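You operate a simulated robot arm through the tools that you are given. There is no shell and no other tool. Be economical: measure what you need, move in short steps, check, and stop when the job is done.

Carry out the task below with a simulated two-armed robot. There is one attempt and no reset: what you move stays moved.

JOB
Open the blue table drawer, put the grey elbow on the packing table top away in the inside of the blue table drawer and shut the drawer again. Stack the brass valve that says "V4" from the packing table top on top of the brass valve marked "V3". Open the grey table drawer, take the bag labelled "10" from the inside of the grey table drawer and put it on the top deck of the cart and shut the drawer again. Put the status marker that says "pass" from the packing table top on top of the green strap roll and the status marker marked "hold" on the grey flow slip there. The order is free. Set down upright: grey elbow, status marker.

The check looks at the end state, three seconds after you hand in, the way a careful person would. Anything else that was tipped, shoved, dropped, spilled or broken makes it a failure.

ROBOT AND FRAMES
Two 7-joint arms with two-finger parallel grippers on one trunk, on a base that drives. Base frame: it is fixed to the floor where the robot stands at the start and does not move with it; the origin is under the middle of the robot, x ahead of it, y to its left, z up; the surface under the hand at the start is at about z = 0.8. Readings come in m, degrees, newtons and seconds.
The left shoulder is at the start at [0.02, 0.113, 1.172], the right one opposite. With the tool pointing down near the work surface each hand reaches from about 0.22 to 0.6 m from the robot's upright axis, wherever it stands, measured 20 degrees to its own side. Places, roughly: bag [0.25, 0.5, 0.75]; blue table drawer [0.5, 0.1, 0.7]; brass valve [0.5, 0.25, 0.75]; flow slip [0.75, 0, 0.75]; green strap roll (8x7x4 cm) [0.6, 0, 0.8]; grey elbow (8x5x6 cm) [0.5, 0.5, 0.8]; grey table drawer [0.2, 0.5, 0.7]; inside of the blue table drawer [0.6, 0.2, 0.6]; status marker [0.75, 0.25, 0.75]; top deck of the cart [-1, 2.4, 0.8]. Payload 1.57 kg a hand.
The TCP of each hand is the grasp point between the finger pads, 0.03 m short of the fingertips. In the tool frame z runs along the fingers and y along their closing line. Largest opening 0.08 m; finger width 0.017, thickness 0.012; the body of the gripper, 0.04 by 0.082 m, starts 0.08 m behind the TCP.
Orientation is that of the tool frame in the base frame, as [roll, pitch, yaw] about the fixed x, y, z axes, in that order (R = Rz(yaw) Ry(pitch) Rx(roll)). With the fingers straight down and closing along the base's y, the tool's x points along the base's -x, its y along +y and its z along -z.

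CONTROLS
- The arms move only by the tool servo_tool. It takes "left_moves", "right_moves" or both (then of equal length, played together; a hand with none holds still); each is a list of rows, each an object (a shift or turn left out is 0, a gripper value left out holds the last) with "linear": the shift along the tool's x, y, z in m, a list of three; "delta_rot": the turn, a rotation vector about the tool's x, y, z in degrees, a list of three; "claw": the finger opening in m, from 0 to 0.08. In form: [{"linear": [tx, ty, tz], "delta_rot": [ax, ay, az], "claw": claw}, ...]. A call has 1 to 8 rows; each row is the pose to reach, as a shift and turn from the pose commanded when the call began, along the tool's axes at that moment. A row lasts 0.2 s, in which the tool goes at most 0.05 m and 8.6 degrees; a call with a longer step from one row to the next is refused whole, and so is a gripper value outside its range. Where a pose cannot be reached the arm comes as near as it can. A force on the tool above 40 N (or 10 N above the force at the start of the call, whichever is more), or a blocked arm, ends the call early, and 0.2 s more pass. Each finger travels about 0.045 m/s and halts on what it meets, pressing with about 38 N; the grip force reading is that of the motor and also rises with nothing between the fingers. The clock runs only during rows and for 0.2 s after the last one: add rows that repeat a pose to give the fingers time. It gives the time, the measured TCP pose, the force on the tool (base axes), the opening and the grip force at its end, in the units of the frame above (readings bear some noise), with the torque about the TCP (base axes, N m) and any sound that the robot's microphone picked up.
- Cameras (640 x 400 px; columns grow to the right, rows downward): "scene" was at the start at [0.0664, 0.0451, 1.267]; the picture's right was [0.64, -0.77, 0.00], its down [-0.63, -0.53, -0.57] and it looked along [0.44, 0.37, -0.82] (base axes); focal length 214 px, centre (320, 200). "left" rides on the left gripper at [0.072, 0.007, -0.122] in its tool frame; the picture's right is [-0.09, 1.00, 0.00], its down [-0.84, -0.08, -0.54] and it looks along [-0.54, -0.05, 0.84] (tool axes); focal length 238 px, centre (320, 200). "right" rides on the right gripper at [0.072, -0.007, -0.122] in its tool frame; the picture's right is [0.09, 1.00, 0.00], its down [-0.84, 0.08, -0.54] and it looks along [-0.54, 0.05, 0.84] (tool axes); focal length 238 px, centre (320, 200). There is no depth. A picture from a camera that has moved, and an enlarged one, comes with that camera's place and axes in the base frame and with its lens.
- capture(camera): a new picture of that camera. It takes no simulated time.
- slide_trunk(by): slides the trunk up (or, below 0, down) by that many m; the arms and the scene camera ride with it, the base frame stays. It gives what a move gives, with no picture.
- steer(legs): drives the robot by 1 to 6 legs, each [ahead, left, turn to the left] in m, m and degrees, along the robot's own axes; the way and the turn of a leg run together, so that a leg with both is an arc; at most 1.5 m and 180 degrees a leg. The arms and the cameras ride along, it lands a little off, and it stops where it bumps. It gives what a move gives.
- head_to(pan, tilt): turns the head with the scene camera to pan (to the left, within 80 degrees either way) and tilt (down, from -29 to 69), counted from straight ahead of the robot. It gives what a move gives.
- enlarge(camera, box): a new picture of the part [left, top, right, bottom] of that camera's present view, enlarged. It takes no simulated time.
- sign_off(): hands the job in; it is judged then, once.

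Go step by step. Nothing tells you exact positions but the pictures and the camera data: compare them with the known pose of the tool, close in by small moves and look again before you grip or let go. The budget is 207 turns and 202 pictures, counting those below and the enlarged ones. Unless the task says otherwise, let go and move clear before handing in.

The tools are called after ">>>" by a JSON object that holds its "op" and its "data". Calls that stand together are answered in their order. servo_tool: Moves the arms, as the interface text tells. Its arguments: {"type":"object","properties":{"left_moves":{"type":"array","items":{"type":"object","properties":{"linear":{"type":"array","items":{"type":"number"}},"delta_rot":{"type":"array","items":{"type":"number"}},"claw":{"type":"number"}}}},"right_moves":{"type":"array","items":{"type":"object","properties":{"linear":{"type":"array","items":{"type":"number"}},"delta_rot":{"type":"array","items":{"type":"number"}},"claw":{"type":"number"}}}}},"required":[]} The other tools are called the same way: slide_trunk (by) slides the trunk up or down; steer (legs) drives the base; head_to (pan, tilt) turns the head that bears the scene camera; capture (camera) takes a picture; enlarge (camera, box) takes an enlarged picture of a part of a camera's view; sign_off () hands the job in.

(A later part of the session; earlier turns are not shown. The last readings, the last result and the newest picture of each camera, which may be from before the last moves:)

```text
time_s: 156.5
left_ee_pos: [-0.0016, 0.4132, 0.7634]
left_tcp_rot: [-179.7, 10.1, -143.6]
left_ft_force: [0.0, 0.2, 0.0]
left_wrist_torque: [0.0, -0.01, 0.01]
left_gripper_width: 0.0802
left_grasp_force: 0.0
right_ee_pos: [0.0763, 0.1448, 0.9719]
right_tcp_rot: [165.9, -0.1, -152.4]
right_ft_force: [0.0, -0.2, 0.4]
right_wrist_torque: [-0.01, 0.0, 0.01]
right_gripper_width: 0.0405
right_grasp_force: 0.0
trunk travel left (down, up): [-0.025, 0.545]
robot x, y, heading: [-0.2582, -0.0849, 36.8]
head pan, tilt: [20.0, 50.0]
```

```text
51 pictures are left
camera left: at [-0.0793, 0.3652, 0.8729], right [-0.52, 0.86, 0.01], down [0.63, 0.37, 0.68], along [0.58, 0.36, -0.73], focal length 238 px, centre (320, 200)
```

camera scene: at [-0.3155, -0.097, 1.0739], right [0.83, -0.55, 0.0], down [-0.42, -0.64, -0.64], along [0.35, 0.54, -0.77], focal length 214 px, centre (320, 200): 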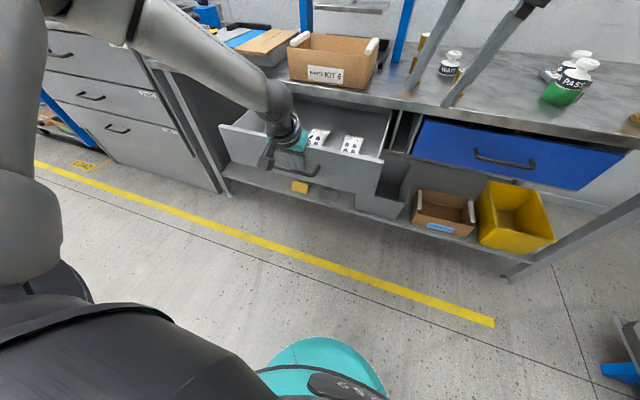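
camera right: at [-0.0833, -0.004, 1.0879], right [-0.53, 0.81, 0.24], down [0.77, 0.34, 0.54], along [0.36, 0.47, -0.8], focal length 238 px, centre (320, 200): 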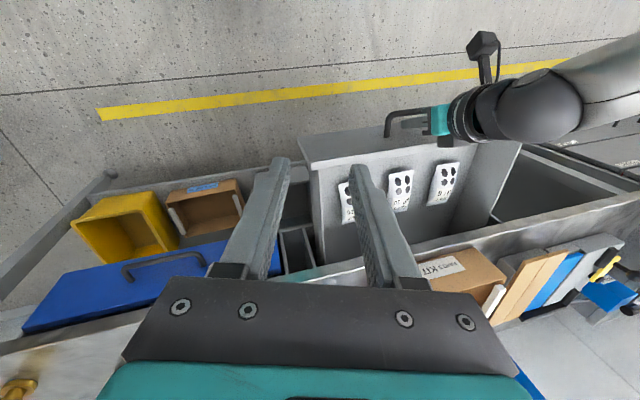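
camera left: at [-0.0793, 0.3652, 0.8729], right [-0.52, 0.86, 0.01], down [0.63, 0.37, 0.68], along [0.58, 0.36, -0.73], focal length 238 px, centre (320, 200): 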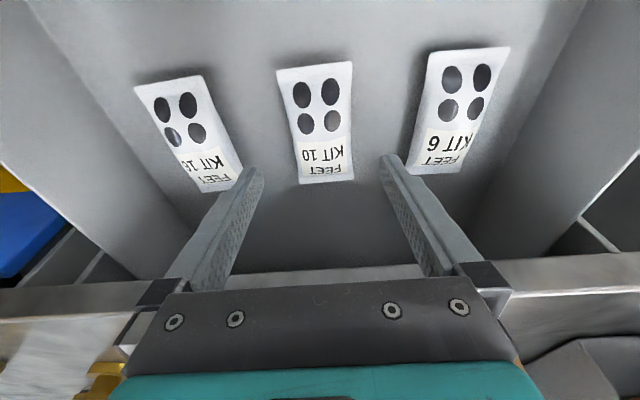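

>>> {"op": "servo_tool", "data": {"left_moves": [{"linear": [0, 0, 0.03]}, {"linear": [0, 0, 0.06]}, {"linear": [0, 0, 0.08]}, {"linear": [0, 0, 0.09]}]}}

>>> {"op": "servo_tool", "data": {"left_moves": [{"claw": 0.065}, {"claw": 0.05}, {"claw": 0.035}, {"claw": 0.02}, {"claw": 0.02}, {"claw": 0.02}]}}

>>> {"op": "capture", "data": {"camera": "left"}}

```text
time_s: 157.5
left_ee_pos: [-0.0011, 0.4186, 0.6844]
left_tcp_rot: [-179.8, 10.1, -143.7]
left_ft_force: [-0.3, -0.5, 0.3]
left_wrist_torque: [0.01, -0.02, -0.02]
left_gripper_width: 0.0799
left_grasp_force: 0.0
left hand out of reach, approached as far as the arm can: row 3, 4
right_ee_pos: [0.0765, 0.1441, 0.9716]
right_tcp_rot: [165.9, 0.0, -152.4]
right_ft_force: [1.0, 0.3, 0.2]
right_wrist_torque: [-0.02, 0.01, 0.01]
right_gripper_width: 0.0401
right_grasp_force: 0.1
trunk travel left (down, up): [-0.025, 0.545]
robot x, y, heading: [-0.2538, -0.0822, 36.9]
head pan, tilt: [20.0, 50.0]
```

```text
time_s: 158.9
left_ee_pos: [-0.0012, 0.4194, 0.6858]
left_tcp_rot: [-179.7, 10.0, -143.6]
left_ft_force: [0.3, -0.3, 0.6]
left_wrist_torque: [-0.02, 0.0, 0.0]
left_gripper_width: 0.0572
left_grasp_force: 38.2
right_ee_pos: [0.0762, 0.1437, 0.9725]
right_tcp_rot: [166.0, -0.1, -152.5]
right_ft_force: [-0.2, 0.4, 0.1]
right_wrist_torque: [0.02, 0.0, 0.02]
right_gripper_width: 0.0402
right_grasp_force: 0.1
trunk travel left (down, up): [-0.025, 0.545]
robot x, y, heading: [-0.2553, -0.0844, 36.7]
head pan, tilt: [20.0, 50.0]
```

```text
50 pictures are left
camera left: at [-0.0792, 0.3704, 0.7936], right [-0.52, 0.86, 0.01], down [0.63, 0.37, 0.68], along [0.58, 0.36, -0.73], focal length 238 px, centre (320, 200)
```

left: 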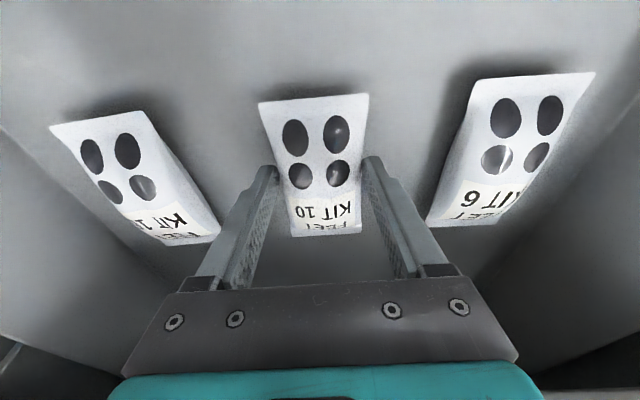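

It grips near the bag's top; the arm ran out of downward reach. I open, lower the trunk a bit and re-grip deeper.

>>> {"op": "servo_tool", "data": {"left_moves": [{"claw": 0.065}, {"claw": 0.08}, {"claw": 0.08}]}}

>>> {"op": "slide_trunk", "data": {"by": -0.012}}

>>> {"op": "servo_tool", "data": {"left_moves": [{"claw": 0.065}, {"claw": 0.05}, {"claw": 0.035}, {"claw": 0.02}, {"claw": 0.02}, {"claw": 0.02}]}}

>>> {"op": "servo_tool", "data": {"left_moves": [{"linear": [-0.002, 0, -0.01]}, {"linear": [-0.004, 0, -0.025]}, {"linear": [-0.007, 0, -0.05]}, {"linear": [-0.01, 0, -0.08]}]}}

>>> {"op": "capture", "data": {"camera": "left"}}

```text
time_s: 159.7
left_ee_pos: [-0.0007, 0.419, 0.6852]
left_tcp_rot: [-179.7, 10.0, -143.5]
left_ft_force: [-0.3, 0.0, -0.1]
left_wrist_torque: [0.0, -0.02, 0.01]
left_gripper_width: 0.0798
left_grasp_force: 0.0
right_ee_pos: [0.0755, 0.1448, 0.973]
right_tcp_rot: [165.9, 0.0, -152.4]
right_ft_force: [-0.7, 0.0, 0.6]
right_wrist_torque: [0.01, 0.01, 0.02]
right_gripper_width: 0.0399
right_grasp_force: 0.1
trunk travel left (down, up): [-0.025, 0.545]
robot x, y, heading: [-0.2561, -0.0804, 36.7]
head pan, tilt: [20.0, 50.0]
```

```text
time_s: 160.3
left_ee_pos: [-0.001, 0.4181, 0.6731]
left_tcp_rot: [-179.7, 10.0, -143.5]
left_ft_force: [0.5, 0.1, -0.4]
left_wrist_torque: [0.03, -0.01, 0.0]
left_gripper_width: 0.0801
left_grasp_force: 0.1
right_ee_pos: [0.0759, 0.1453, 0.96]
right_tcp_rot: [165.9, 0.0, -152.4]
right_ft_force: [0.2, -0.7, 0.3]
right_wrist_torque: [0.02, 0.0, -0.04]
right_gripper_width: 0.0402
right_grasp_force: 0.2
trunk travel left (down, up): [-0.013, 0.557]
robot x, y, heading: [-0.255, -0.0859, 36.4]
head pan, tilt: [20.0, 50.0]
```

```text
time_s: 161.7
left_ee_pos: [-0.0019, 0.4185, 0.6733]
left_tcp_rot: [-179.7, 10.1, -143.6]
left_ft_force: [0.0, 0.5, 0.6]
left_wrist_torque: [0.04, 0.03, -0.01]
left_gripper_width: 0.0572
left_grasp_force: 37.9
right_ee_pos: [0.0753, 0.1445, 0.96]
right_tcp_rot: [166.0, 0.0, -152.4]
right_ft_force: [-0.3, -0.9, 0.2]
right_wrist_torque: [0.0, -0.02, 0.01]
right_gripper_width: 0.0397
right_grasp_force: 0.1
trunk travel left (down, up): [-0.013, 0.557]
robot x, y, heading: [-0.2554, -0.086, 36.5]
head pan, tilt: [20.0, 50.0]
```

```text
time_s: 162.7
left_ee_pos: [-0.006, 0.4163, 0.7551]
left_tcp_rot: [-179.7, 10.1, -143.6]
left_ft_force: [-0.2, -0.4, -1.4]
left_wrist_torque: [-0.01, 0.03, -0.01]
left_gripper_width: 0.0571
left_grasp_force: 38.0
right_ee_pos: [0.0758, 0.1435, 0.9601]
right_tcp_rot: [166.0, 0.0, -152.4]
right_ft_force: [-0.6, -0.1, -0.2]
right_wrist_torque: [-0.04, 0.02, -0.02]
right_gripper_width: 0.0399
right_grasp_force: 0.1
trunk travel left (down, up): [-0.013, 0.557]
robot x, y, heading: [-0.2576, -0.0852, 37.0]
head pan, tilt: [20.0, 50.0]
```

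```text
49 pictures are left
camera left: at [-0.0834, 0.3677, 0.8634], right [-0.52, 0.86, 0.01], down [0.63, 0.37, 0.68], along [0.58, 0.36, -0.73], focal length 238 px, centre (320, 200)
```

left: 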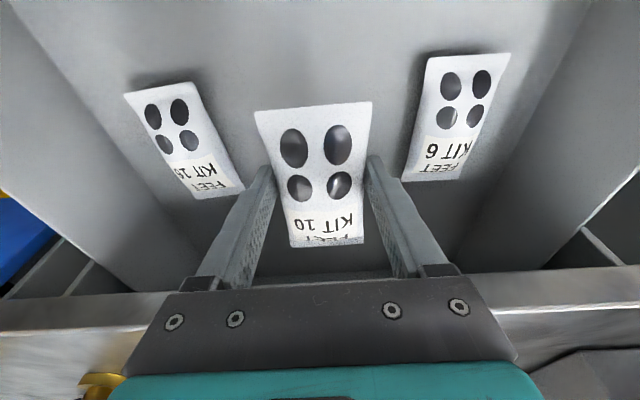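

KIT 10 is lifted. Draw it back clear of the table lip, then raise it over the drawer front.

>>> {"op": "servo_tool", "data": {"left_moves": [{"linear": [0.025, 0, -0.004]}, {"linear": [0.045, 0, -0.025]}, {"linear": [0.044, 0, -0.065]}, {"linear": [0.037, 0, -0.105]}, {"linear": [0.03, 0, -0.15]}, {"linear": [0.024, 0, -0.19]}]}}

>>> {"op": "capture", "data": {"camera": "scene"}}

```text
time_s: 164.1
left_ee_pos: [-0.0503, 0.3824, 0.9357]
left_tcp_rot: [-179.7, 10.0, -143.7]
left_ft_force: [0.0, -0.3, -1.5]
left_wrist_torque: [-0.01, 0.04, -0.02]
left_gripper_width: 0.0571
left_grasp_force: 38.1
right_ee_pos: [0.076, 0.1438, 0.9603]
right_tcp_rot: [165.9, 0.0, -152.3]
right_ft_force: [0.0, 0.1, -0.8]
right_wrist_torque: [-0.02, -0.05, 0.01]
right_gripper_width: 0.0399
right_grasp_force: 0.0
trunk travel left (down, up): [-0.013, 0.557]
robot x, y, heading: [-0.2541, -0.0843, 36.5]
head pan, tilt: [20.0, 50.0]
```

```text
48 pictures are left
camera scene: at [-0.2031, -0.0135, 1.0619], right [0.83, -0.55, 0.0], down [-0.42, -0.64, -0.64], along [0.35, 0.54, -0.77], focal length 214 px, centre (320, 200)
```

scene: 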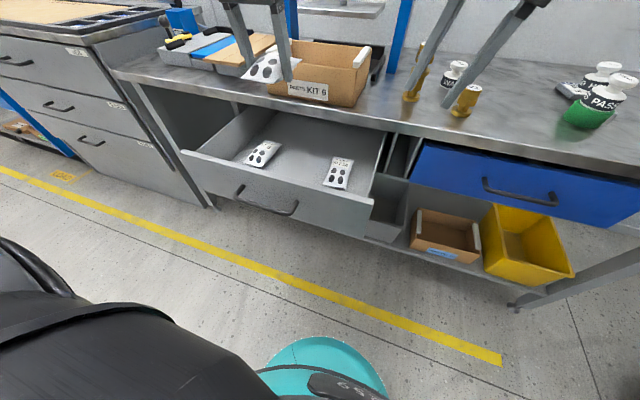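

Bag in hand. Next shut the grey drawer with the right hand: raise the left hand aside, straighten the right hand, and back up a little.

>>> {"op": "servo_tool", "data": {"left_moves": [{"linear": [-0.004, 0.03, -0.03]}, {"linear": [-0.009, 0.06, -0.06]}, {"linear": [-0.014, 0.085, -0.09]}, {"linear": [-0.0174, 0.1, -0.12]}], "right_moves": [{"delta_rot": [5, 0, 0], "claw": 0.02}, {"delta_rot": [10, 0, 0], "claw": 0.0}, {"delta_rot": [14, 0, 0]}, {"delta_rot": [14, 0, 0]}]}}

>>> {"op": "steer", "data": {"legs": [[-0.11, 0, 0]]}}

>>> {"op": "servo_tool", "data": {"right_moves": [{"linear": [0, 0.03, 0.03]}, {"linear": [0, 0.06, 0.06]}, {"linear": [0, 0.09, 0.09]}, {"linear": [0, 0.115, 0.12]}, {"linear": [0, 0.14, 0.155]}, {"linear": [0, 0.14, 0.2]}, {"linear": [0, 0.14, 0.245]}]}}

>>> {"op": "capture", "data": {"camera": "scene"}}

>>> {"op": "capture", "data": {"camera": "right"}}

```text
time_s: 165.1
left_ee_pos: [-0.1111, 0.4639, 1.058]
left_tcp_rot: [-179.7, 10.0, -143.6]
left_ft_force: [-0.3, 0.4, -1.6]
left_wrist_torque: [-0.03, 0.04, -0.02]
left_gripper_width: 0.0574
left_grasp_force: 38.1
right_ee_pos: [0.0752, 0.145, 0.96]
right_tcp_rot: [-180.0, 0.0, -152.4]
right_ft_force: [-0.5, 0.5, 0.0]
right_wrist_torque: [0.01, -0.06, 0.02]
right_gripper_width: 0.0001
right_grasp_force: 21.2
trunk travel left (down, up): [-0.013, 0.557]
robot x, y, heading: [-0.2543, -0.081, 36.7]
head pan, tilt: [20.0, 50.0]
```

```text
time_s: 166.2
left_ee_pos: [-0.1989, 0.3997, 1.0572]
left_tcp_rot: [-179.6, 10.1, -143.6]
left_ft_force: [0.7, -0.3, -1.1]
left_wrist_torque: [0.0, 0.01, 0.01]
left_gripper_width: 0.0576
left_grasp_force: 37.9
right_ee_pos: [-0.0117, 0.0803, 0.959]
right_tcp_rot: [179.9, 0.0, -152.4]
right_ft_force: [0.5, 0.2, 0.7]
right_wrist_torque: [-0.04, -0.01, 0.01]
right_gripper_width: 0.0003
right_grasp_force: 21.1
trunk travel left (down, up): [-0.013, 0.557]
robot x, y, heading: [-0.3444, -0.1466, 36.7]
head pan, tilt: [20.0, 50.0]
```

```text
time_s: 167.8
left_ee_pos: [-0.1995, 0.3995, 1.0575]
left_tcp_rot: [-179.7, 10.0, -143.4]
left_ft_force: [-0.6, 0.2, -1.3]
left_wrist_torque: [0.01, 0.03, 0.02]
left_gripper_width: 0.0572
left_grasp_force: 38.3
right_ee_pos: [-0.077, 0.2053, 0.7141]
right_tcp_rot: [179.9, 0.0, -152.4]
right_ft_force: [0.3, 0.2, -0.5]
right_wrist_torque: [-0.01, 0.0, -0.01]
right_gripper_width: 0.0002
right_grasp_force: 20.7
trunk travel left (down, up): [-0.013, 0.557]
robot x, y, heading: [-0.339, -0.1479, 36.8]
head pan, tilt: [20.0, 50.0]
```

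```text
47 pictures are left
camera scene: at [-0.2896, -0.0776, 1.0618], right [0.84, -0.55, 0.0], down [-0.42, -0.64, -0.64], along [0.35, 0.54, -0.77], focal length 214 px, centre (320, 200)
```

scene: 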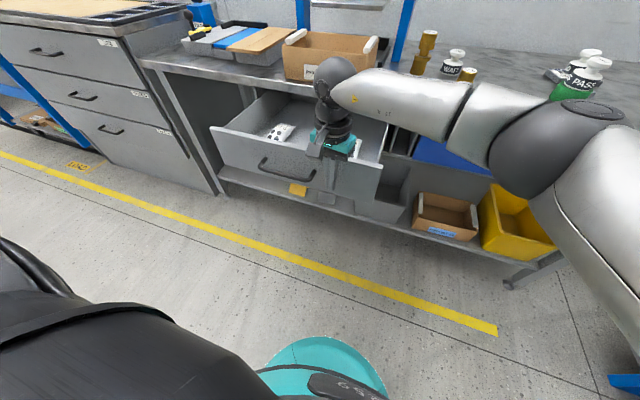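

```text
46 pictures are left
camera right: at [-0.1365, 0.1663, 0.8358], right [-0.54, 0.84, 0.0], down [0.71, 0.46, 0.54], along [0.45, 0.3, -0.84], focal length 238 px, centre (320, 200)
```

right: 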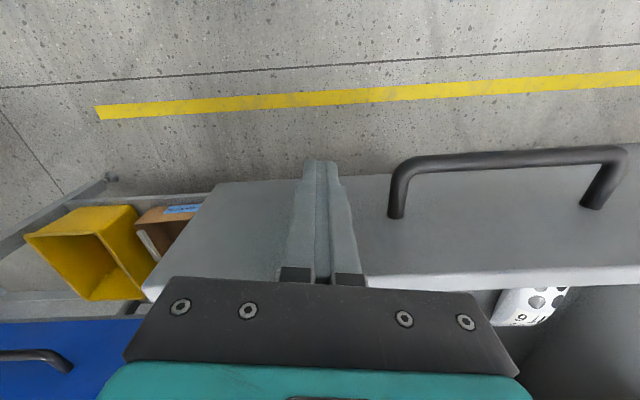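

The right finger stands before the drawer front. I tilt it forward like the other hand and push the drawer shut by driving.

>>> {"op": "servo_tool", "data": {"right_moves": [{"linear": [0.005, 0, 0], "delta_rot": [0, -7, -3]}, {"linear": [0.01, 0, 0], "delta_rot": [0, -13, -6]}, {"linear": [0.01, 0, 0], "delta_rot": [0, -20, -9]}]}}

>>> {"op": "steer", "data": {"legs": [[0.2, 0, 0]]}}

>>> {"op": "capture", "data": {"camera": "right"}}

>>> {"op": "capture", "data": {"camera": "scene"}}

```text
time_s: 168.7
left_ee_pos: [-0.1987, 0.3995, 1.0582]
left_tcp_rot: [-179.7, 10.0, -143.5]
left_ft_force: [-0.5, 0.2, -0.3]
left_wrist_torque: [-0.01, 0.05, 0.01]
left_gripper_width: 0.0571
left_grasp_force: 37.9
right_ee_pos: [-0.0848, 0.1999, 0.715]
right_tcp_rot: [-178.4, 19.9, -143.1]
right_ft_force: [1.1, -0.1, 0.2]
right_wrist_torque: [0.01, -0.02, 0.01]
right_gripper_width: 0.0
right_grasp_force: 20.9
trunk travel left (down, up): [-0.013, 0.557]
robot x, y, heading: [-0.3423, -0.1467, 36.7]
head pan, tilt: [20.0, 50.0]
```

```text
time_s: 170.2
left_ee_pos: [-0.0427, 0.5166, 1.0571]
left_tcp_rot: [-179.7, 10.0, -143.6]
left_ft_force: [0.4, -0.5, -1.0]
left_wrist_torque: [0.0, 0.04, -0.02]
left_gripper_width: 0.0571
left_grasp_force: 38.2
right_ee_pos: [0.072, 0.3172, 0.7152]
right_tcp_rot: [-178.4, 20.0, -143.0]
right_ft_force: [-0.5, 0.5, -1.5]
right_wrist_torque: [-0.01, 0.01, -0.02]
right_gripper_width: 0.0002
right_grasp_force: 21.4
trunk travel left (down, up): [-0.013, 0.557]
robot x, y, heading: [-0.1862, -0.0291, 36.7]
head pan, tilt: [20.0, 50.0]
```

```text
45 pictures are left
camera right: at [-0.0122, 0.2485, 0.805], right [-0.66, 0.75, -0.06], down [0.43, 0.44, 0.79], along [0.62, 0.5, -0.61], focal length 238 px, centre (320, 200)
```

right: 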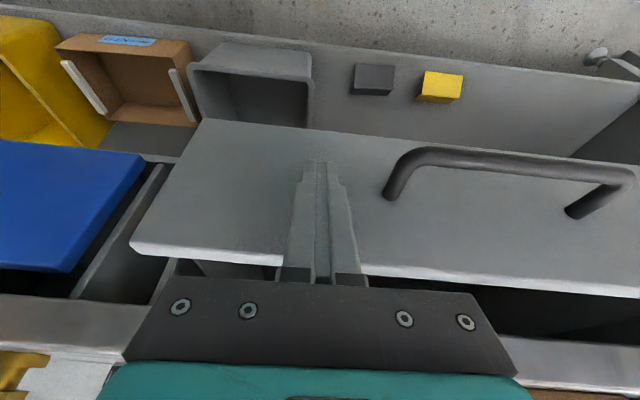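

```text
44 pictures are left
camera scene: at [-0.1328, 0.0392, 1.0618], right [0.84, -0.55, 0.0], down [-0.42, -0.64, -0.64], along [0.35, 0.54, -0.77], focal length 214 px, centre (320, 200)
```

scene: 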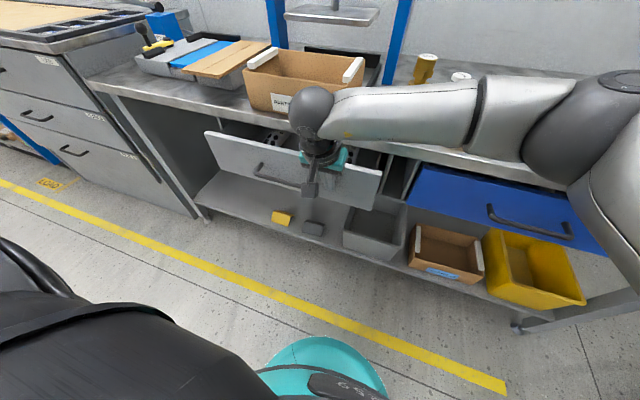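

>>> {"op": "servo_tool", "data": {"right_moves": [{"linear": [-0.0188, 0, 0.0068]}, {"linear": [-0.0376, 0, 0.0137]}, {"linear": [-0.047, 0, 0.0171]}, {"linear": [-0.0545, 0, 0.0198]}, {"linear": [-0.06, 0, 0.0218]}]}}

>>> {"op": "capture", "data": {"camera": "right"}}

```text
time_s: 171.4
left_ee_pos: [-0.0442, 0.5163, 1.0592]
left_tcp_rot: [-179.7, 10.2, -143.5]
left_ft_force: [0.3, -0.7, -1.0]
left_wrist_torque: [-0.02, 0.04, -0.02]
left_gripper_width: 0.0572
left_grasp_force: 38.2
right_ee_pos: [0.1204, 0.3523, 0.715]
right_tcp_rot: [-178.3, 19.5, -142.8]
right_ft_force: [-18.1, -21.5, 7.5]
right_wrist_torque: [-0.6, 0.21, -0.16]
right_gripper_width: 0.0
right_grasp_force: 21.3
trunk travel left (down, up): [-0.013, 0.557]
robot x, y, heading: [-0.1872, -0.0289, 36.6]
head pan, tilt: [20.0, 50.0]
```

```text
43 pictures are left
camera right: at [0.0359, 0.2843, 0.8066], right [-0.66, 0.75, -0.06], down [0.43, 0.44, 0.79], along [0.61, 0.5, -0.61], focal length 238 px, centre (320, 200)
```

right: 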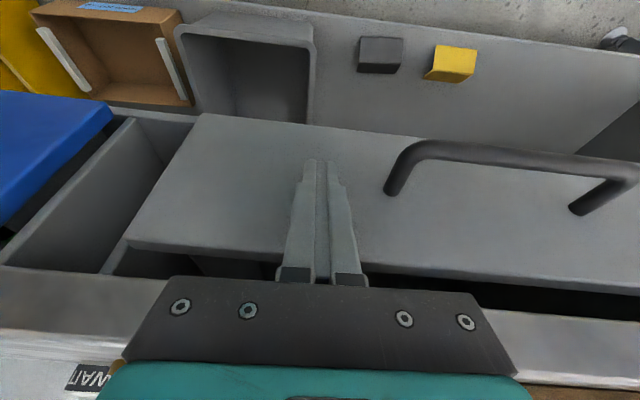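

The grey drawer is shut (firm stop). Withdraw, raise the trunk and look toward the cart on the left.

>>> {"op": "servo_tool", "data": {"right_moves": [{"linear": [0.04, 0, -0.015]}, {"linear": [0.08, 0, -0.03]}, {"linear": [0.1, 0, -0.06]}, {"linear": [0.1, 0, -0.1]}]}}

>>> {"op": "steer", "data": {"legs": [[-0.25, 0, 0]]}}

>>> {"op": "slide_trunk", "data": {"by": 0.21}}

>>> {"op": "head_to", "data": {"pan": 60, "tilt": 20}}

>>> {"op": "capture", "data": {"camera": "scene"}}

>>> {"op": "head_to", "data": {"pan": 5, "tilt": 40}}

>>> {"op": "capture", "data": {"camera": "scene"}}

```text
time_s: 172.4
left_ee_pos: [-0.0422, 0.5162, 1.0573]
left_tcp_rot: [-179.6, 10.2, -143.4]
left_ft_force: [0.3, -0.5, -0.2]
left_wrist_torque: [0.01, -0.01, -0.01]
left_gripper_width: 0.0572
left_grasp_force: 37.5
right_ee_pos: [0.0196, 0.2787, 0.7756]
right_tcp_rot: [-178.4, 20.0, -143.0]
right_ft_force: [0.4, 0.3, -0.5]
right_wrist_torque: [0.0, -0.01, 0.03]
right_gripper_width: 0.0
right_grasp_force: 21.5
trunk travel left (down, up): [-0.013, 0.557]
robot x, y, heading: [-0.1867, -0.0287, 36.9]
head pan, tilt: [20.0, 50.0]
```

```text
time_s: 174.2
left_ee_pos: [-0.2392, 0.3714, 1.0572]
left_tcp_rot: [-179.7, 9.9, -143.4]
left_ft_force: [0.0, 0.0, -1.5]
left_wrist_torque: [-0.01, -0.02, 0.02]
left_gripper_width: 0.0573
left_grasp_force: 37.4
right_ee_pos: [-0.1749, 0.1334, 0.7756]
right_tcp_rot: [-178.4, 20.0, -142.9]
right_ft_force: [0.6, -0.1, -1.2]
right_wrist_torque: [-0.04, -0.01, 0.01]
right_gripper_width: 0.0
right_grasp_force: 21.6
trunk travel left (down, up): [-0.013, 0.557]
robot x, y, heading: [-0.3786, -0.1733, 36.7]
head pan, tilt: [20.0, 50.0]
```

```text
time_s: 176.5
left_ee_pos: [-0.239, 0.371, 1.2671]
left_tcp_rot: [-179.7, 10.0, -143.3]
left_ft_force: [-0.1, -0.4, -1.5]
left_wrist_torque: [0.02, 0.02, 0.02]
left_gripper_width: 0.0567
left_grasp_force: 38.0
right_ee_pos: [-0.1759, 0.1331, 0.9838]
right_tcp_rot: [-178.4, 19.9, -142.9]
right_ft_force: [0.1, 0.3, 0.8]
right_wrist_torque: [0.0, 0.0, 0.03]
right_gripper_width: 0.0
right_grasp_force: 21.6
trunk travel left (down, up): [-0.223, 0.347]
robot x, y, heading: [-0.3795, -0.1747, 36.7]
head pan, tilt: [20.0, 50.0]
```

```text
time_s: 177.5
left_ee_pos: [-0.2381, 0.3718, 1.2669]
left_tcp_rot: [-179.6, 9.9, -143.5]
left_ft_force: [0.3, -0.1, -0.9]
left_wrist_torque: [-0.01, 0.01, 0.0]
left_gripper_width: 0.0571
left_grasp_force: 37.8
right_ee_pos: [-0.1758, 0.1336, 0.9857]
right_tcp_rot: [-178.4, 19.9, -142.8]
right_ft_force: [0.3, -0.5, 0.4]
right_wrist_torque: [0.0, -0.02, 0.01]
right_gripper_width: 0.0
right_grasp_force: 21.2
trunk travel left (down, up): [-0.223, 0.347]
robot x, y, heading: [-0.3783, -0.174, 36.9]
head pan, tilt: [60.0, 20.0]
```

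```text
42 pictures are left
camera scene: at [-0.3811, -0.0782, 1.3174], right [0.99, 0.12, 0.0], down [0.04, -0.34, -0.94], along [-0.11, 0.93, -0.34], focal length 214 px, centre (320, 200)
```

scene: 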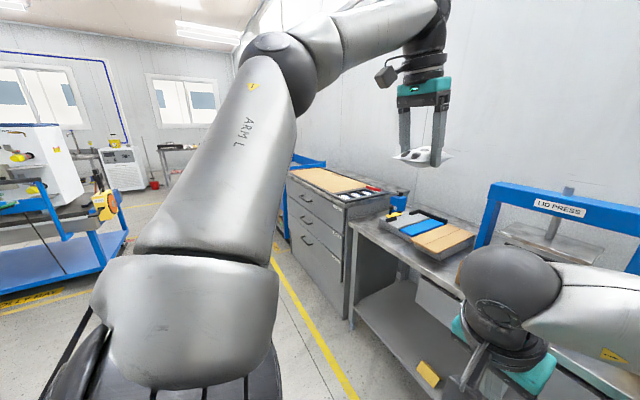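

```text
time_s: 178.8
left_ee_pos: [-0.238, 0.3709, 1.2673]
left_tcp_rot: [-179.7, 10.0, -143.4]
left_ft_force: [-0.4, -1.1, -1.2]
left_wrist_torque: [0.04, 0.0, 0.0]
left_gripper_width: 0.0573
left_grasp_force: 37.9
right_ee_pos: [-0.1745, 0.1334, 0.9851]
right_tcp_rot: [-178.3, 20.0, -142.9]
right_ft_force: [0.9, -1.1, -0.2]
right_wrist_torque: [-0.03, 0.0, -0.02]
right_gripper_width: 0.0
right_grasp_force: 21.5
trunk travel left (down, up): [-0.223, 0.347]
robot x, y, heading: [-0.3778, -0.1775, 36.8]
head pan, tilt: [5.0, 40.0]
```

```text
41 pictures are left
camera scene: at [-0.3069, -0.114, 1.286], right [0.67, -0.75, 0.0], down [-0.48, -0.43, -0.77], along [0.57, 0.51, -0.64], focal length 214 px, centre (320, 200)
```

scene: 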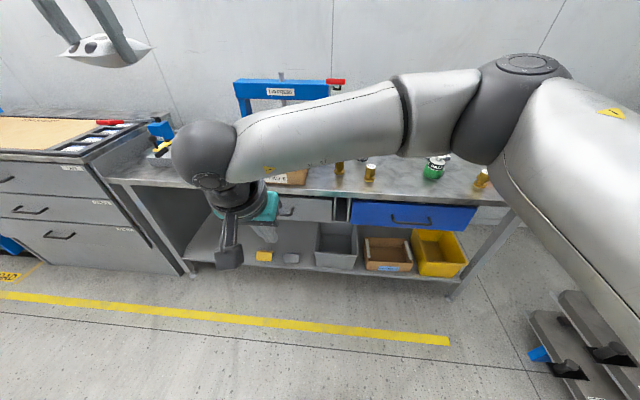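

Everything at the bench is closed and in order. I drive left along the aisle toward the cart.

>>> {"op": "steer", "data": {"legs": [[0, 1.2, 0]]}}

>>> {"op": "head_to", "data": {"pan": 50, "tilt": 30}}

>>> {"op": "capture", "data": {"camera": "scene"}}

```text
time_s: 184.8
left_ee_pos: [-0.9501, 1.3268, 1.267]
left_tcp_rot: [-179.7, 10.1, -143.5]
left_ft_force: [0.2, 1.5, -1.2]
left_wrist_torque: [-0.03, 0.0, 0.01]
left_gripper_width: 0.0576
left_grasp_force: 37.6
right_ee_pos: [-0.8885, 1.0894, 0.985]
right_tcp_rot: [-178.5, 20.1, -143.0]
right_ft_force: [0.6, 0.0, -0.4]
right_wrist_torque: [-0.03, 0.01, -0.03]
right_gripper_width: 0.0
right_grasp_force: 21.6
trunk travel left (down, up): [-0.223, 0.347]
robot x, y, heading: [-1.0946, 0.776, 36.9]
head pan, tilt: [5.0, 40.0]
```

```text
time_s: 185.9
left_ee_pos: [-0.9502, 1.3275, 1.267]
left_tcp_rot: [-179.7, 10.0, -143.5]
left_ft_force: [-1.1, 0.0, -2.0]
left_wrist_torque: [-0.04, 0.05, -0.01]
left_gripper_width: 0.0571
left_grasp_force: 38.4
right_ee_pos: [-0.8875, 1.0898, 0.9848]
right_tcp_rot: [-178.3, 20.1, -143.0]
right_ft_force: [-0.5, 0.0, -0.2]
right_wrist_torque: [0.0, 0.02, 0.02]
right_gripper_width: 0.0
right_grasp_force: 21.9
trunk travel left (down, up): [-0.223, 0.347]
robot x, y, heading: [-1.0884, 0.781, 36.6]
head pan, tilt: [50.0, 30.0]
```

```text
40 pictures are left
camera scene: at [-1.078, 0.8758, 1.3013], right [1.0, -0.06, 0.0], down [-0.03, -0.5, -0.87], along [0.05, 0.86, -0.5], focal length 214 px, centre (320, 200)
```

scene: 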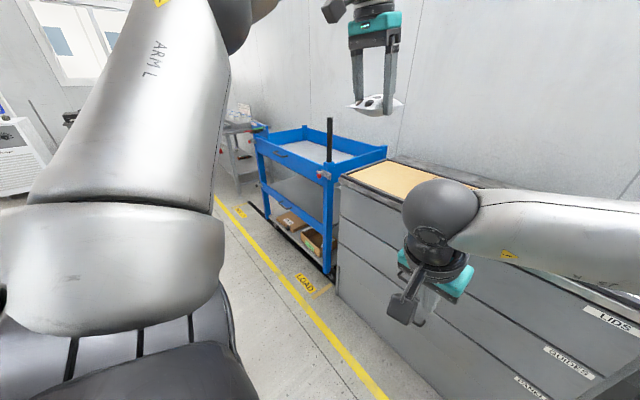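

The blue cart stands beyond the cabinet; its deck spans about P 0.35–0.93, Q 2.13–2.94. I drive left to face it.

>>> {"op": "steer", "data": {"legs": [[0, 0.95, 0], [0.2, 0, 0]]}}

>>> {"op": "head_to", "data": {"pan": 15, "tilt": 40}}

>>> {"op": "capture", "data": {"camera": "scene"}}

>>> {"op": "capture", "data": {"camera": "left"}}

```text
time_s: 192.2
left_ee_pos: [-1.3412, 2.2144, 1.2672]
left_tcp_rot: [-179.6, 10.0, -144.5]
left_ft_force: [0.2, 0.1, -1.3]
left_wrist_torque: [0.02, 0.03, 0.01]
left_gripper_width: 0.0571
left_grasp_force: 38.4
right_ee_pos: [-1.2826, 1.9759, 0.9849]
right_tcp_rot: [-178.4, 19.9, -143.9]
right_ft_force: [-0.1, 0.5, -0.7]
right_wrist_torque: [0.0, -0.02, 0.01]
right_gripper_width: 0.0003
right_grasp_force: 21.1
trunk travel left (down, up): [-0.223, 0.347]
robot x, y, heading: [-1.4943, 1.669, 35.6]
head pan, tilt: [50.0, 30.0]
```

```text
time_s: 193.2
left_ee_pos: [-1.3424, 2.2141, 1.2678]
left_tcp_rot: [-179.6, 10.0, -144.6]
left_ft_force: [-0.1, -0.5, -1.9]
left_wrist_torque: [0.01, 0.01, 0.0]
left_gripper_width: 0.0569
left_grasp_force: 38.2
right_ee_pos: [-1.2839, 1.9753, 0.9866]
right_tcp_rot: [-178.4, 20.0, -144.0]
right_ft_force: [0.0, 0.1, 0.9]
right_wrist_torque: [0.01, -0.02, -0.01]
right_gripper_width: 0.0
right_grasp_force: 21.8
trunk travel left (down, up): [-0.223, 0.347]
robot x, y, heading: [-1.4933, 1.6732, 36.0]
head pan, tilt: [15.0, 40.0]
```

```text
39 pictures are left
camera scene: at [-1.4299, 1.7405, 1.286], right [0.77, -0.63, 0.0], down [-0.41, -0.5, -0.77], along [0.48, 0.59, -0.64], focal length 214 px, centre (320, 200)
```

scene: 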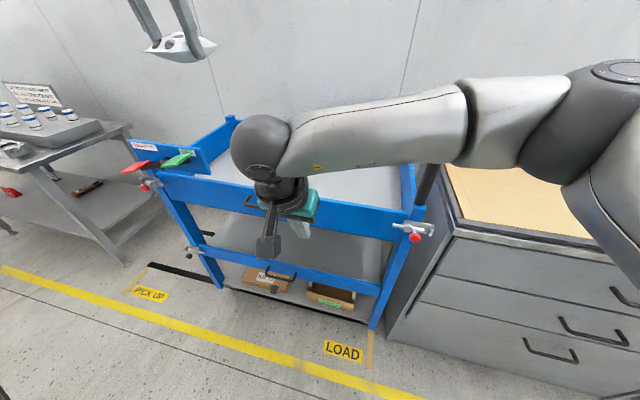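

```text
38 pictures are left
camera left: at [-1.4209, 2.167, 1.3759], right [-0.5, 0.86, 0.01], down [0.64, 0.36, 0.68], along [0.58, 0.35, -0.73], focal length 238 px, centre (320, 200)
```

left: 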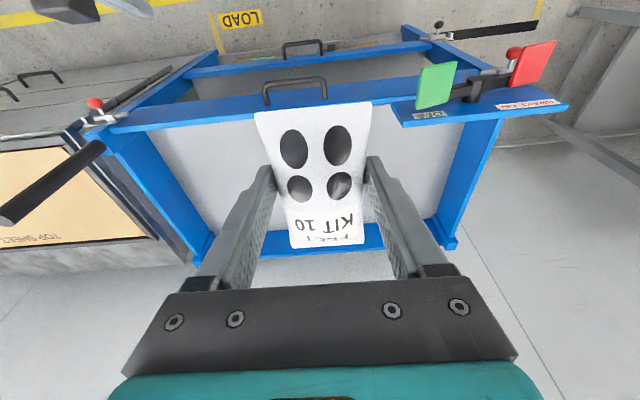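

The cart deck is empty and clearly visible; green/red flags sit at its left-front corner, a pole on the right. I raise the right hand out of the way and drive forward.

>>> {"op": "servo_tool", "data": {"right_moves": [{"linear": [0.03, 0, -0.04]}, {"linear": [0.05, 0, -0.085]}, {"linear": [0.07, 0, -0.13]}, {"linear": [0.09, 0, -0.17]}]}}

>>> {"op": "steer", "data": {"legs": [[0.23, 0, 0.8]]}}

>>> {"op": "capture", "data": {"camera": "left"}}

>>> {"op": "head_to", "data": {"pan": 25, "tilt": 45}}

>>> {"op": "capture", "data": {"camera": "scene"}}

```text
time_s: 194.2
left_ee_pos: [-1.3424, 2.2144, 1.2675]
left_tcp_rot: [-179.6, 10.1, -144.4]
left_ft_force: [-0.5, 0.3, -1.6]
left_wrist_torque: [-0.01, 0.0, 0.01]
left_gripper_width: 0.0572
left_grasp_force: 37.9
right_ee_pos: [-1.4014, 1.8966, 1.1143]
right_tcp_rot: [-178.4, 19.9, -144.1]
right_ft_force: [0.2, -0.5, 0.3]
right_wrist_torque: [0.02, -0.02, -0.01]
right_gripper_width: 0.0001
right_grasp_force: 21.3
trunk travel left (down, up): [-0.223, 0.347]
robot x, y, heading: [-1.4891, 1.6678, 35.7]
head pan, tilt: [15.0, 40.0]
```

```text
time_s: 195.9
left_ee_pos: [-1.1649, 2.3547, 1.267]
left_tcp_rot: [-179.7, 10.0, -143.3]
left_ft_force: [-0.1, 0.9, -1.8]
left_wrist_torque: [-0.01, 0.03, 0.03]
left_gripper_width: 0.0572
left_grasp_force: 38.0
right_ee_pos: [-1.2161, 2.0355, 1.1146]
right_tcp_rot: [-178.4, 19.8, -142.8]
right_ft_force: [-0.3, 1.0, 0.9]
right_wrist_torque: [0.02, 0.04, -0.03]
right_gripper_width: 0.0002
right_grasp_force: 21.3
trunk travel left (down, up): [-0.223, 0.347]
robot x, y, heading: [-1.303, 1.8061, 36.7]
head pan, tilt: [15.0, 40.0]
```

```text
37 pictures are left
camera left: at [-1.2419, 2.3058, 1.3757], right [-0.52, 0.85, 0.01], down [0.63, 0.37, 0.68], along [0.58, 0.36, -0.73], focal length 238 px, centre (320, 200)
```

left: 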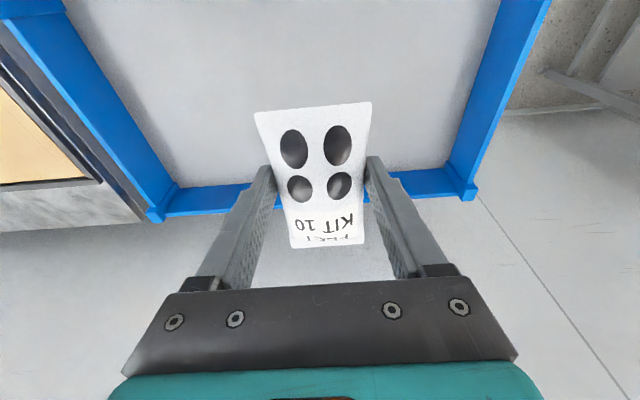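

```text
time_s: 196.6
left_ee_pos: [-1.1655, 2.353, 1.2662]
left_tcp_rot: [-179.8, 10.0, -143.4]
left_ft_force: [0.4, -1.2, -0.7]
left_wrist_torque: [0.0, 0.04, 0.0]
left_gripper_width: 0.0572
left_grasp_force: 38.5
right_ee_pos: [-1.2175, 2.0355, 1.1143]
right_tcp_rot: [-178.4, 20.1, -142.9]
right_ft_force: [-1.0, 1.3, -0.9]
right_wrist_torque: [0.03, 0.01, -0.01]
right_gripper_width: 0.0
right_grasp_force: 21.5
trunk travel left (down, up): [-0.223, 0.347]
robot x, y, heading: [-1.3087, 1.8072, 37.1]
head pan, tilt: [25.0, 45.0]
```

```text
36 pictures are left
camera scene: at [-1.2579, 1.8836, 1.2788], right [0.88, -0.47, 0.0], down [-0.34, -0.62, -0.71], along [0.34, 0.62, -0.71], focal length 214 px, centre (320, 200)
```

scene: 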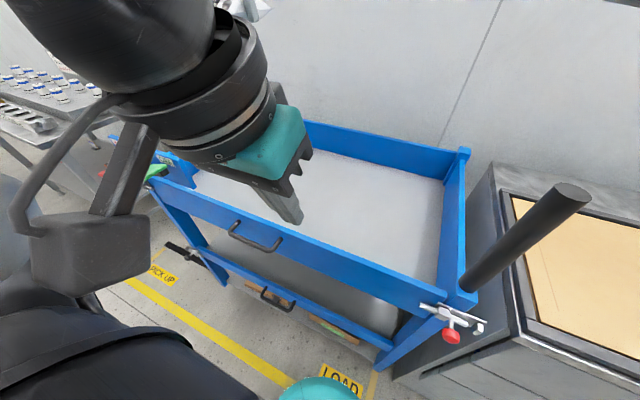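

I lower the bag toward the middle of the deck, first moving it slightly inboard and forward.

>>> {"op": "servo_tool", "data": {"left_moves": [{"linear": [-0.02, -0.035, 0.003]}, {"linear": [-0.04, -0.07, 0.006]}, {"linear": [-0.051, -0.1, 0.025]}, {"linear": [-0.044, -0.1, 0.065]}, {"linear": [-0.037, -0.1, 0.105]}, {"linear": [-0.03, -0.1, 0.145]}, {"linear": [-0.023, -0.1, 0.185]}, {"linear": [-0.016, -0.1, 0.225]}]}}

>>> {"op": "servo_tool", "data": {"left_moves": [{"linear": [0.007, 0, 0.04]}, {"linear": [0.014, 0, 0.08]}, {"linear": [0.021, 0, 0.12]}]}}

>>> {"op": "capture", "data": {"camera": "left"}}

>>> {"op": "capture", "data": {"camera": "scene"}}

```text
time_s: 198.4
left_ee_pos: [-1.0604, 2.3067, 1.0488]
left_tcp_rot: [-179.7, 10.1, -143.4]
left_ft_force: [-0.3, 0.3, -2.0]
left_wrist_torque: [-0.01, 0.01, 0.03]
left_gripper_width: 0.0573
left_grasp_force: 38.0
left hand out of reach, approached as far as the arm can: row 3
right_ee_pos: [-1.2175, 2.0363, 1.1141]
right_tcp_rot: [-178.4, 20.1, -142.9]
right_ft_force: [0.0, -1.3, -0.1]
right_wrist_torque: [-0.01, 0.02, 0.01]
right_gripper_width: 0.0
right_grasp_force: 21.3
trunk travel left (down, up): [-0.223, 0.347]
robot x, y, heading: [-1.3036, 1.8075, 36.7]
head pan, tilt: [25.0, 45.0]
```

```text
time_s: 199.2
left_ee_pos: [-1.0591, 2.3067, 0.9279]
left_tcp_rot: [-179.8, 9.9, -143.3]
left_ft_force: [-0.5, -0.2, -1.2]
left_wrist_torque: [-0.02, 0.02, -0.02]
left_gripper_width: 0.0572
left_grasp_force: 38.0
right_ee_pos: [-1.2163, 2.0359, 1.1146]
right_tcp_rot: [-178.5, 19.9, -142.9]
right_ft_force: [-0.3, 0.1, 0.1]
right_wrist_torque: [0.02, 0.02, -0.01]
right_gripper_width: 0.0
right_grasp_force: 21.6
trunk travel left (down, up): [-0.223, 0.347]
robot x, y, heading: [-1.3061, 1.8059, 36.6]
head pan, tilt: [25.0, 45.0]
```

```text
35 pictures are left
camera left: at [-1.1373, 2.258, 1.0359], right [-0.52, 0.85, 0.01], down [0.63, 0.38, 0.68], along [0.58, 0.36, -0.73], focal length 238 px, centre (320, 200)
```

left: 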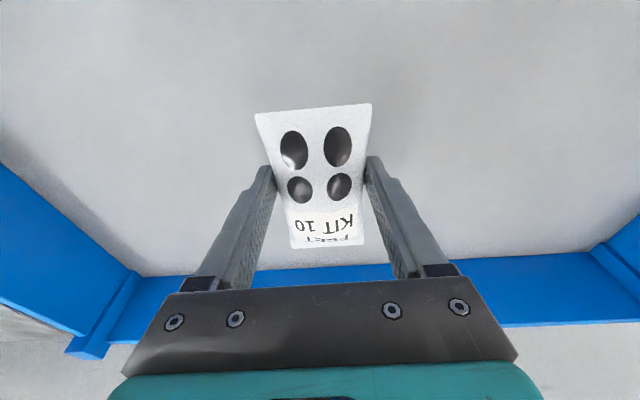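

```text
34 pictures are left
camera scene: at [-1.2578, 1.8838, 1.2787], right [0.88, -0.47, 0.0], down [-0.34, -0.62, -0.71], along [0.33, 0.62, -0.71], focal length 214 px, centre (320, 200)
```

scene: 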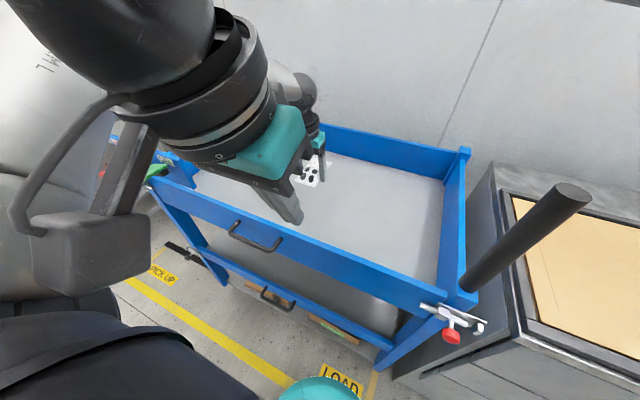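

The bag hangs over the open deck. Lower gently until contact.

>>> {"op": "servo_tool", "data": {"left_moves": [{"linear": [0.0026, 0, 0.0148]}, {"linear": [0.0052, 0, 0.0296]}, {"linear": [0.0078, 0, 0.0443]}, {"linear": [0.0096, 0, 0.0542]}]}}

>>> {"op": "servo_tool", "data": {"left_moves": [{"linear": [0.0009, 0, 0.005]}, {"linear": [0.0017, 0, 0.0098]}, {"linear": [0.0026, 0, 0.0148]}]}}

```text
time_s: 200.2
left_ee_pos: [-1.0602, 2.3062, 0.8746]
left_tcp_rot: [-179.7, 10.1, -143.4]
left_ft_force: [-0.6, 0.0, -1.0]
left_wrist_torque: [0.03, 0.03, -0.01]
left_gripper_width: 0.057
left_grasp_force: 38.1
right_ee_pos: [-1.216, 2.0356, 1.1142]
right_tcp_rot: [-178.4, 20.0, -142.8]
right_ft_force: [-0.3, 0.0, -0.4]
right_wrist_torque: [0.03, 0.02, 0.01]
right_gripper_width: 0.0
right_grasp_force: 21.4
trunk travel left (down, up): [-0.223, 0.347]
robot x, y, heading: [-1.3054, 1.8039, 37.0]
head pan, tilt: [25.0, 45.0]
```

```text
time_s: 201.0
left_ee_pos: [-1.0661, 2.3028, 0.8641]
left_tcp_rot: [-179.7, 10.2, -143.4]
left_ft_force: [0.7, -0.1, -2.2]
left_wrist_torque: [-0.01, 0.02, -0.02]
left_gripper_width: 0.0571
left_grasp_force: 38.1
left hand out of reach, approached as far as the arm can: row 1, 2, 3
right_ee_pos: [-1.2164, 2.0356, 1.1149]
right_tcp_rot: [-178.4, 20.0, -142.9]
right_ft_force: [-0.2, -0.1, 0.1]
right_wrist_torque: [0.01, 0.0, 0.04]
right_gripper_width: 0.0001
right_grasp_force: 21.2
trunk travel left (down, up): [-0.223, 0.347]
robot x, y, heading: [-1.3041, 1.8103, 36.8]
head pan, tilt: [25.0, 45.0]
```

Arm reach ends here; I use the trunk to lower the last bit.

>>> {"op": "slide_trunk", "data": {"by": -0.012}}

>>> {"op": "capture", "data": {"camera": "left"}}

```text
time_s: 201.6
left_ee_pos: [-1.0664, 2.3027, 0.8516]
left_tcp_rot: [-179.8, 10.2, -143.3]
left_ft_force: [-0.2, 0.5, -1.5]
left_wrist_torque: [0.0, 0.02, -0.05]
left_gripper_width: 0.0572
left_grasp_force: 38.4
right_ee_pos: [-1.2177, 2.0362, 1.1038]
right_tcp_rot: [-178.4, 20.0, -143.0]
right_ft_force: [0.7, -0.3, -0.8]
right_wrist_torque: [-0.01, 0.02, -0.03]
right_gripper_width: 0.0
right_grasp_force: 20.9
trunk travel left (down, up): [-0.211, 0.359]
robot x, y, heading: [-1.3072, 1.8101, 36.5]
head pan, tilt: [25.0, 45.0]
```

```text
33 pictures are left
camera left: at [-1.1448, 2.2543, 0.9603], right [-0.52, 0.85, 0.01], down [0.63, 0.37, 0.68], along [0.58, 0.36, -0.73], focal length 238 px, centre (320, 200)
```

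left: 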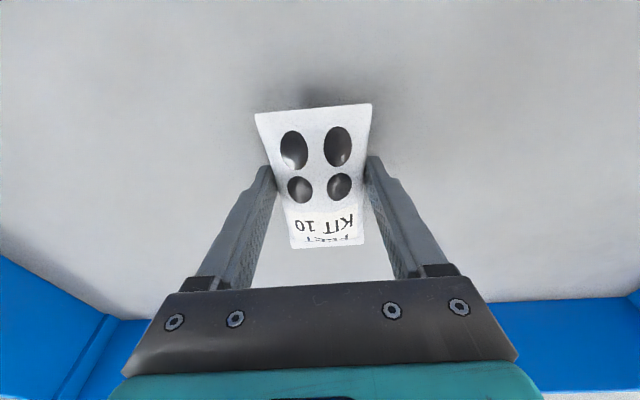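

>>> {"op": "slide_trunk", "data": {"by": -0.01}}

>>> {"op": "slide_trunk", "data": {"by": -0.006}}

```text
time_s: 202.2
left_ee_pos: [-1.0662, 2.3024, 0.8416]
left_tcp_rot: [-179.8, 10.3, -143.5]
left_ft_force: [-0.2, -0.2, -2.0]
left_wrist_torque: [-0.02, 0.04, -0.03]
left_gripper_width: 0.0572
left_grasp_force: 38.0
right_ee_pos: [-1.2183, 2.0368, 1.0941]
right_tcp_rot: [-178.4, 20.0, -142.9]
right_ft_force: [-1.0, 0.8, 0.2]
right_wrist_torque: [0.02, 0.02, 0.06]
right_gripper_width: 0.0001
right_grasp_force: 21.7
trunk travel left (down, up): [-0.201, 0.369]
robot x, y, heading: [-1.3081, 1.8079, 36.5]
head pan, tilt: [25.0, 45.0]
```

```text
time_s: 202.8
left_ee_pos: [-1.0651, 2.3026, 0.8367]
left_tcp_rot: [-179.7, 10.2, -143.4]
left_ft_force: [-0.8, -0.9, -0.2]
left_wrist_torque: [0.01, 0.07, 0.01]
left_gripper_width: 0.0574
left_grasp_force: 38.4
right_ee_pos: [-1.2176, 2.0361, 1.0869]
right_tcp_rot: [-178.3, 20.0, -142.9]
right_ft_force: [0.2, -0.1, -0.5]
right_wrist_torque: [0.0, 0.0, 0.02]
right_gripper_width: 0.0
right_grasp_force: 21.3
trunk travel left (down, up): [-0.195, 0.375]
robot x, y, heading: [-1.3023, 1.8076, 36.6]
head pan, tilt: [25.0, 45.0]
```

>>> {"op": "slide_trunk", "data": {"by": -0.003}}

>>> {"op": "capture", "data": {"camera": "left"}}

```text
time_s: 203.3
left_ee_pos: [-1.0657, 2.304, 0.836]
left_tcp_rot: [-179.7, 10.4, -143.4]
left_ft_force: [-5.8, -0.1, 19.2]
left_wrist_torque: [-0.22, 0.5, -0.03]
left_gripper_width: 0.0575
left_grasp_force: 38.0
right_ee_pos: [-1.2178, 2.0346, 1.0859]
right_tcp_rot: [-178.4, 19.9, -142.9]
right_ft_force: [0.5, -1.1, 0.4]
right_wrist_torque: [0.0, -0.01, 0.01]
right_gripper_width: 0.0
right_grasp_force: 21.2
trunk travel left (down, up): [-0.192, 0.378]
robot x, y, heading: [-1.3055, 1.8041, 36.7]
head pan, tilt: [25.0, 45.0]
```

```text
32 pictures are left
camera left: at [-1.1448, 2.254, 0.9436], right [-0.52, 0.85, 0.01], down [0.63, 0.37, 0.69], along [0.58, 0.36, -0.73], focal length 238 px, centre (320, 200)
```

left: 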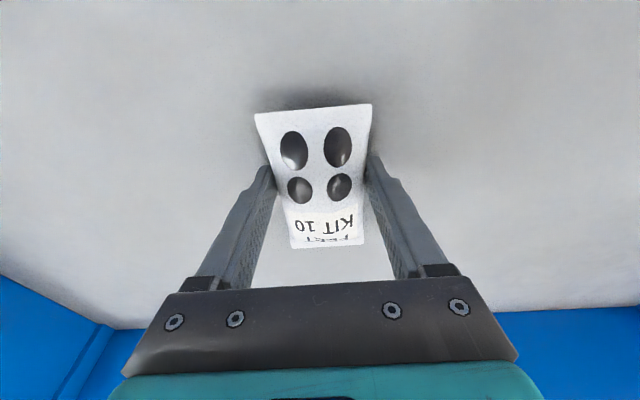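

Contact on the deck. Ease up 2 mm, open, and retreat upward.

>>> {"op": "slide_trunk", "data": {"by": 0.002}}

>>> {"op": "servo_tool", "data": {"left_moves": [{"claw": 0.065}, {"claw": 0.08}, {"claw": 0.08}]}}

>>> {"op": "servo_tool", "data": {"left_moves": [{"linear": [0, 0, -0.03]}, {"linear": [0, 0, -0.07]}, {"linear": [0, 0, -0.11]}, {"linear": [0, 0, -0.15]}, {"linear": [0, 0, -0.19]}, {"linear": [0, 0, -0.23]}]}}

>>> {"op": "capture", "data": {"camera": "left"}}

```text
time_s: 203.8
left_ee_pos: [-1.0659, 2.303, 0.8353]
left_tcp_rot: [-179.5, 10.4, -143.4]
left_ft_force: [-1.4, 1.6, 10.6]
left_wrist_torque: [0.46, -0.35, 0.1]
left_gripper_width: 0.0573
left_grasp_force: 37.7
right_ee_pos: [-1.2167, 2.0354, 1.0863]
right_tcp_rot: [-178.4, 19.9, -142.9]
right_ft_force: [-0.1, -0.2, -0.6]
right_wrist_torque: [-0.01, -0.02, 0.0]
right_gripper_width: 0.0
right_grasp_force: 21.6
trunk travel left (down, up): [-0.194, 0.376]
robot x, y, heading: [-1.3061, 1.8051, 36.5]
head pan, tilt: [25.0, 45.0]
```

```text
time_s: 204.6
left_ee_pos: [-1.0655, 2.3031, 0.8348]
left_tcp_rot: [-179.7, 10.0, -143.4]
left_ft_force: [-0.2, -0.3, 0.4]
left_wrist_torque: [0.0, 0.02, -0.01]
left_gripper_width: 0.0798
left_grasp_force: 0.0
right_ee_pos: [-1.2179, 2.037, 1.0857]
right_tcp_rot: [-178.5, 19.9, -142.7]
right_ft_force: [-0.5, 1.1, 0.6]
right_wrist_torque: [-0.02, -0.01, -0.03]
right_gripper_width: 0.0
right_grasp_force: 21.0
trunk travel left (down, up): [-0.194, 0.376]
robot x, y, heading: [-1.3064, 1.8089, 36.7]
head pan, tilt: [25.0, 45.0]
```

```text
time_s: 206.0
left_ee_pos: [-1.1012, 2.2802, 1.0623]
left_tcp_rot: [-179.6, 10.2, -143.4]
left_ft_force: [0.3, 0.4, 0.3]
left_wrist_torque: [0.0, 0.0, 0.0]
left_gripper_width: 0.08
left_grasp_force: 0.0
right_ee_pos: [-1.2168, 2.0358, 1.0853]
right_tcp_rot: [-178.4, 20.1, -142.8]
right_ft_force: [-1.0, -0.1, 0.0]
right_wrist_torque: [0.0, 0.02, -0.03]
right_gripper_width: 0.0
right_grasp_force: 21.2
trunk travel left (down, up): [-0.194, 0.376]
robot x, y, heading: [-1.3047, 1.8036, 36.8]
head pan, tilt: [25.0, 45.0]
```

```text
31 pictures are left
camera left: at [-1.1794, 2.2318, 1.1712], right [-0.52, 0.85, 0.01], down [0.63, 0.37, 0.68], along [0.58, 0.36, -0.73], focal length 238 px, centre (320, 200)
```

left: 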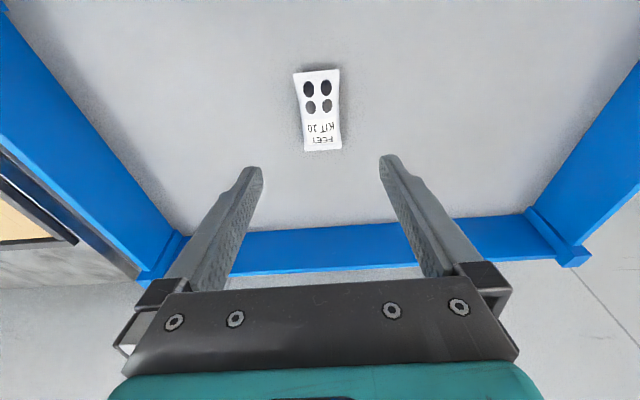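

The bag lies on the cart's deck. I back off and go check the bench one last time.

>>> {"op": "steer", "data": {"legs": [[-0.4, 0, 0], [0, -1.3, 0], [0, -0.7, 0]]}}

>>> {"op": "head_to", "data": {"pan": -10, "tilt": 40}}

>>> {"op": "capture", "data": {"camera": "scene"}}

```text
time_s: 218.0
left_ee_pos: [-0.2458, 0.4407, 1.0627]
left_tcp_rot: [-179.7, 10.3, -143.6]
left_ft_force: [-0.4, 0.2, -0.2]
left_wrist_torque: [0.0, 0.01, 0.01]
left_gripper_width: 0.0801
left_grasp_force: 0.0
right_ee_pos: [-0.3629, 0.1949, 1.0859]
right_tcp_rot: [-178.3, 20.0, -142.9]
right_ft_force: [-0.7, 0.3, 0.0]
right_wrist_torque: [-0.02, 0.02, 0.02]
right_gripper_width: 0.0002
right_grasp_force: 21.2
trunk travel left (down, up): [-0.194, 0.376]
robot x, y, heading: [-0.452, -0.0364, 36.6]
head pan, tilt: [25.0, 45.0]
```

```text
time_s: 219.0
left_ee_pos: [-0.247, 0.441, 1.0611]
left_tcp_rot: [-179.7, 10.2, -143.5]
left_ft_force: [0.8, 0.3, 0.3]
left_wrist_torque: [-0.02, 0.0, 0.05]
left_gripper_width: 0.08
left_grasp_force: 0.1
right_ee_pos: [-0.3628, 0.1958, 1.0859]
right_tcp_rot: [-178.4, 20.1, -143.0]
right_ft_force: [-0.3, 0.2, -0.7]
right_wrist_torque: [-0.04, 0.01, 0.0]
right_gripper_width: 0.0
right_grasp_force: 21.2
trunk travel left (down, up): [-0.194, 0.376]
robot x, y, heading: [-0.4531, -0.0316, 36.9]
head pan, tilt: [-10.0, 40.0]
```

```text
30 pictures are left
camera scene: at [-0.3671, 0.0104, 1.257], right [0.45, -0.89, 0.0], down [-0.57, -0.29, -0.77], along [0.68, 0.34, -0.64], focal length 214 px, centre (320, 200)
```

scene: 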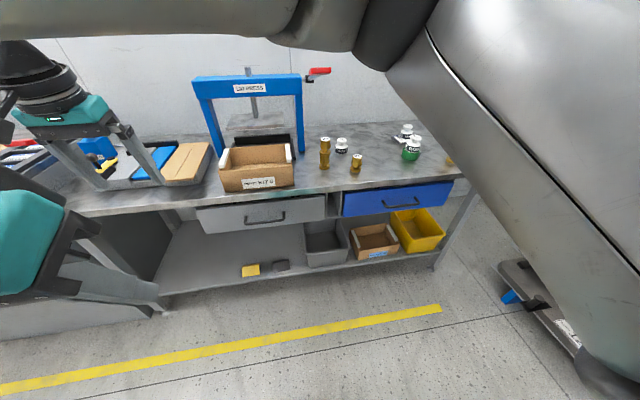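

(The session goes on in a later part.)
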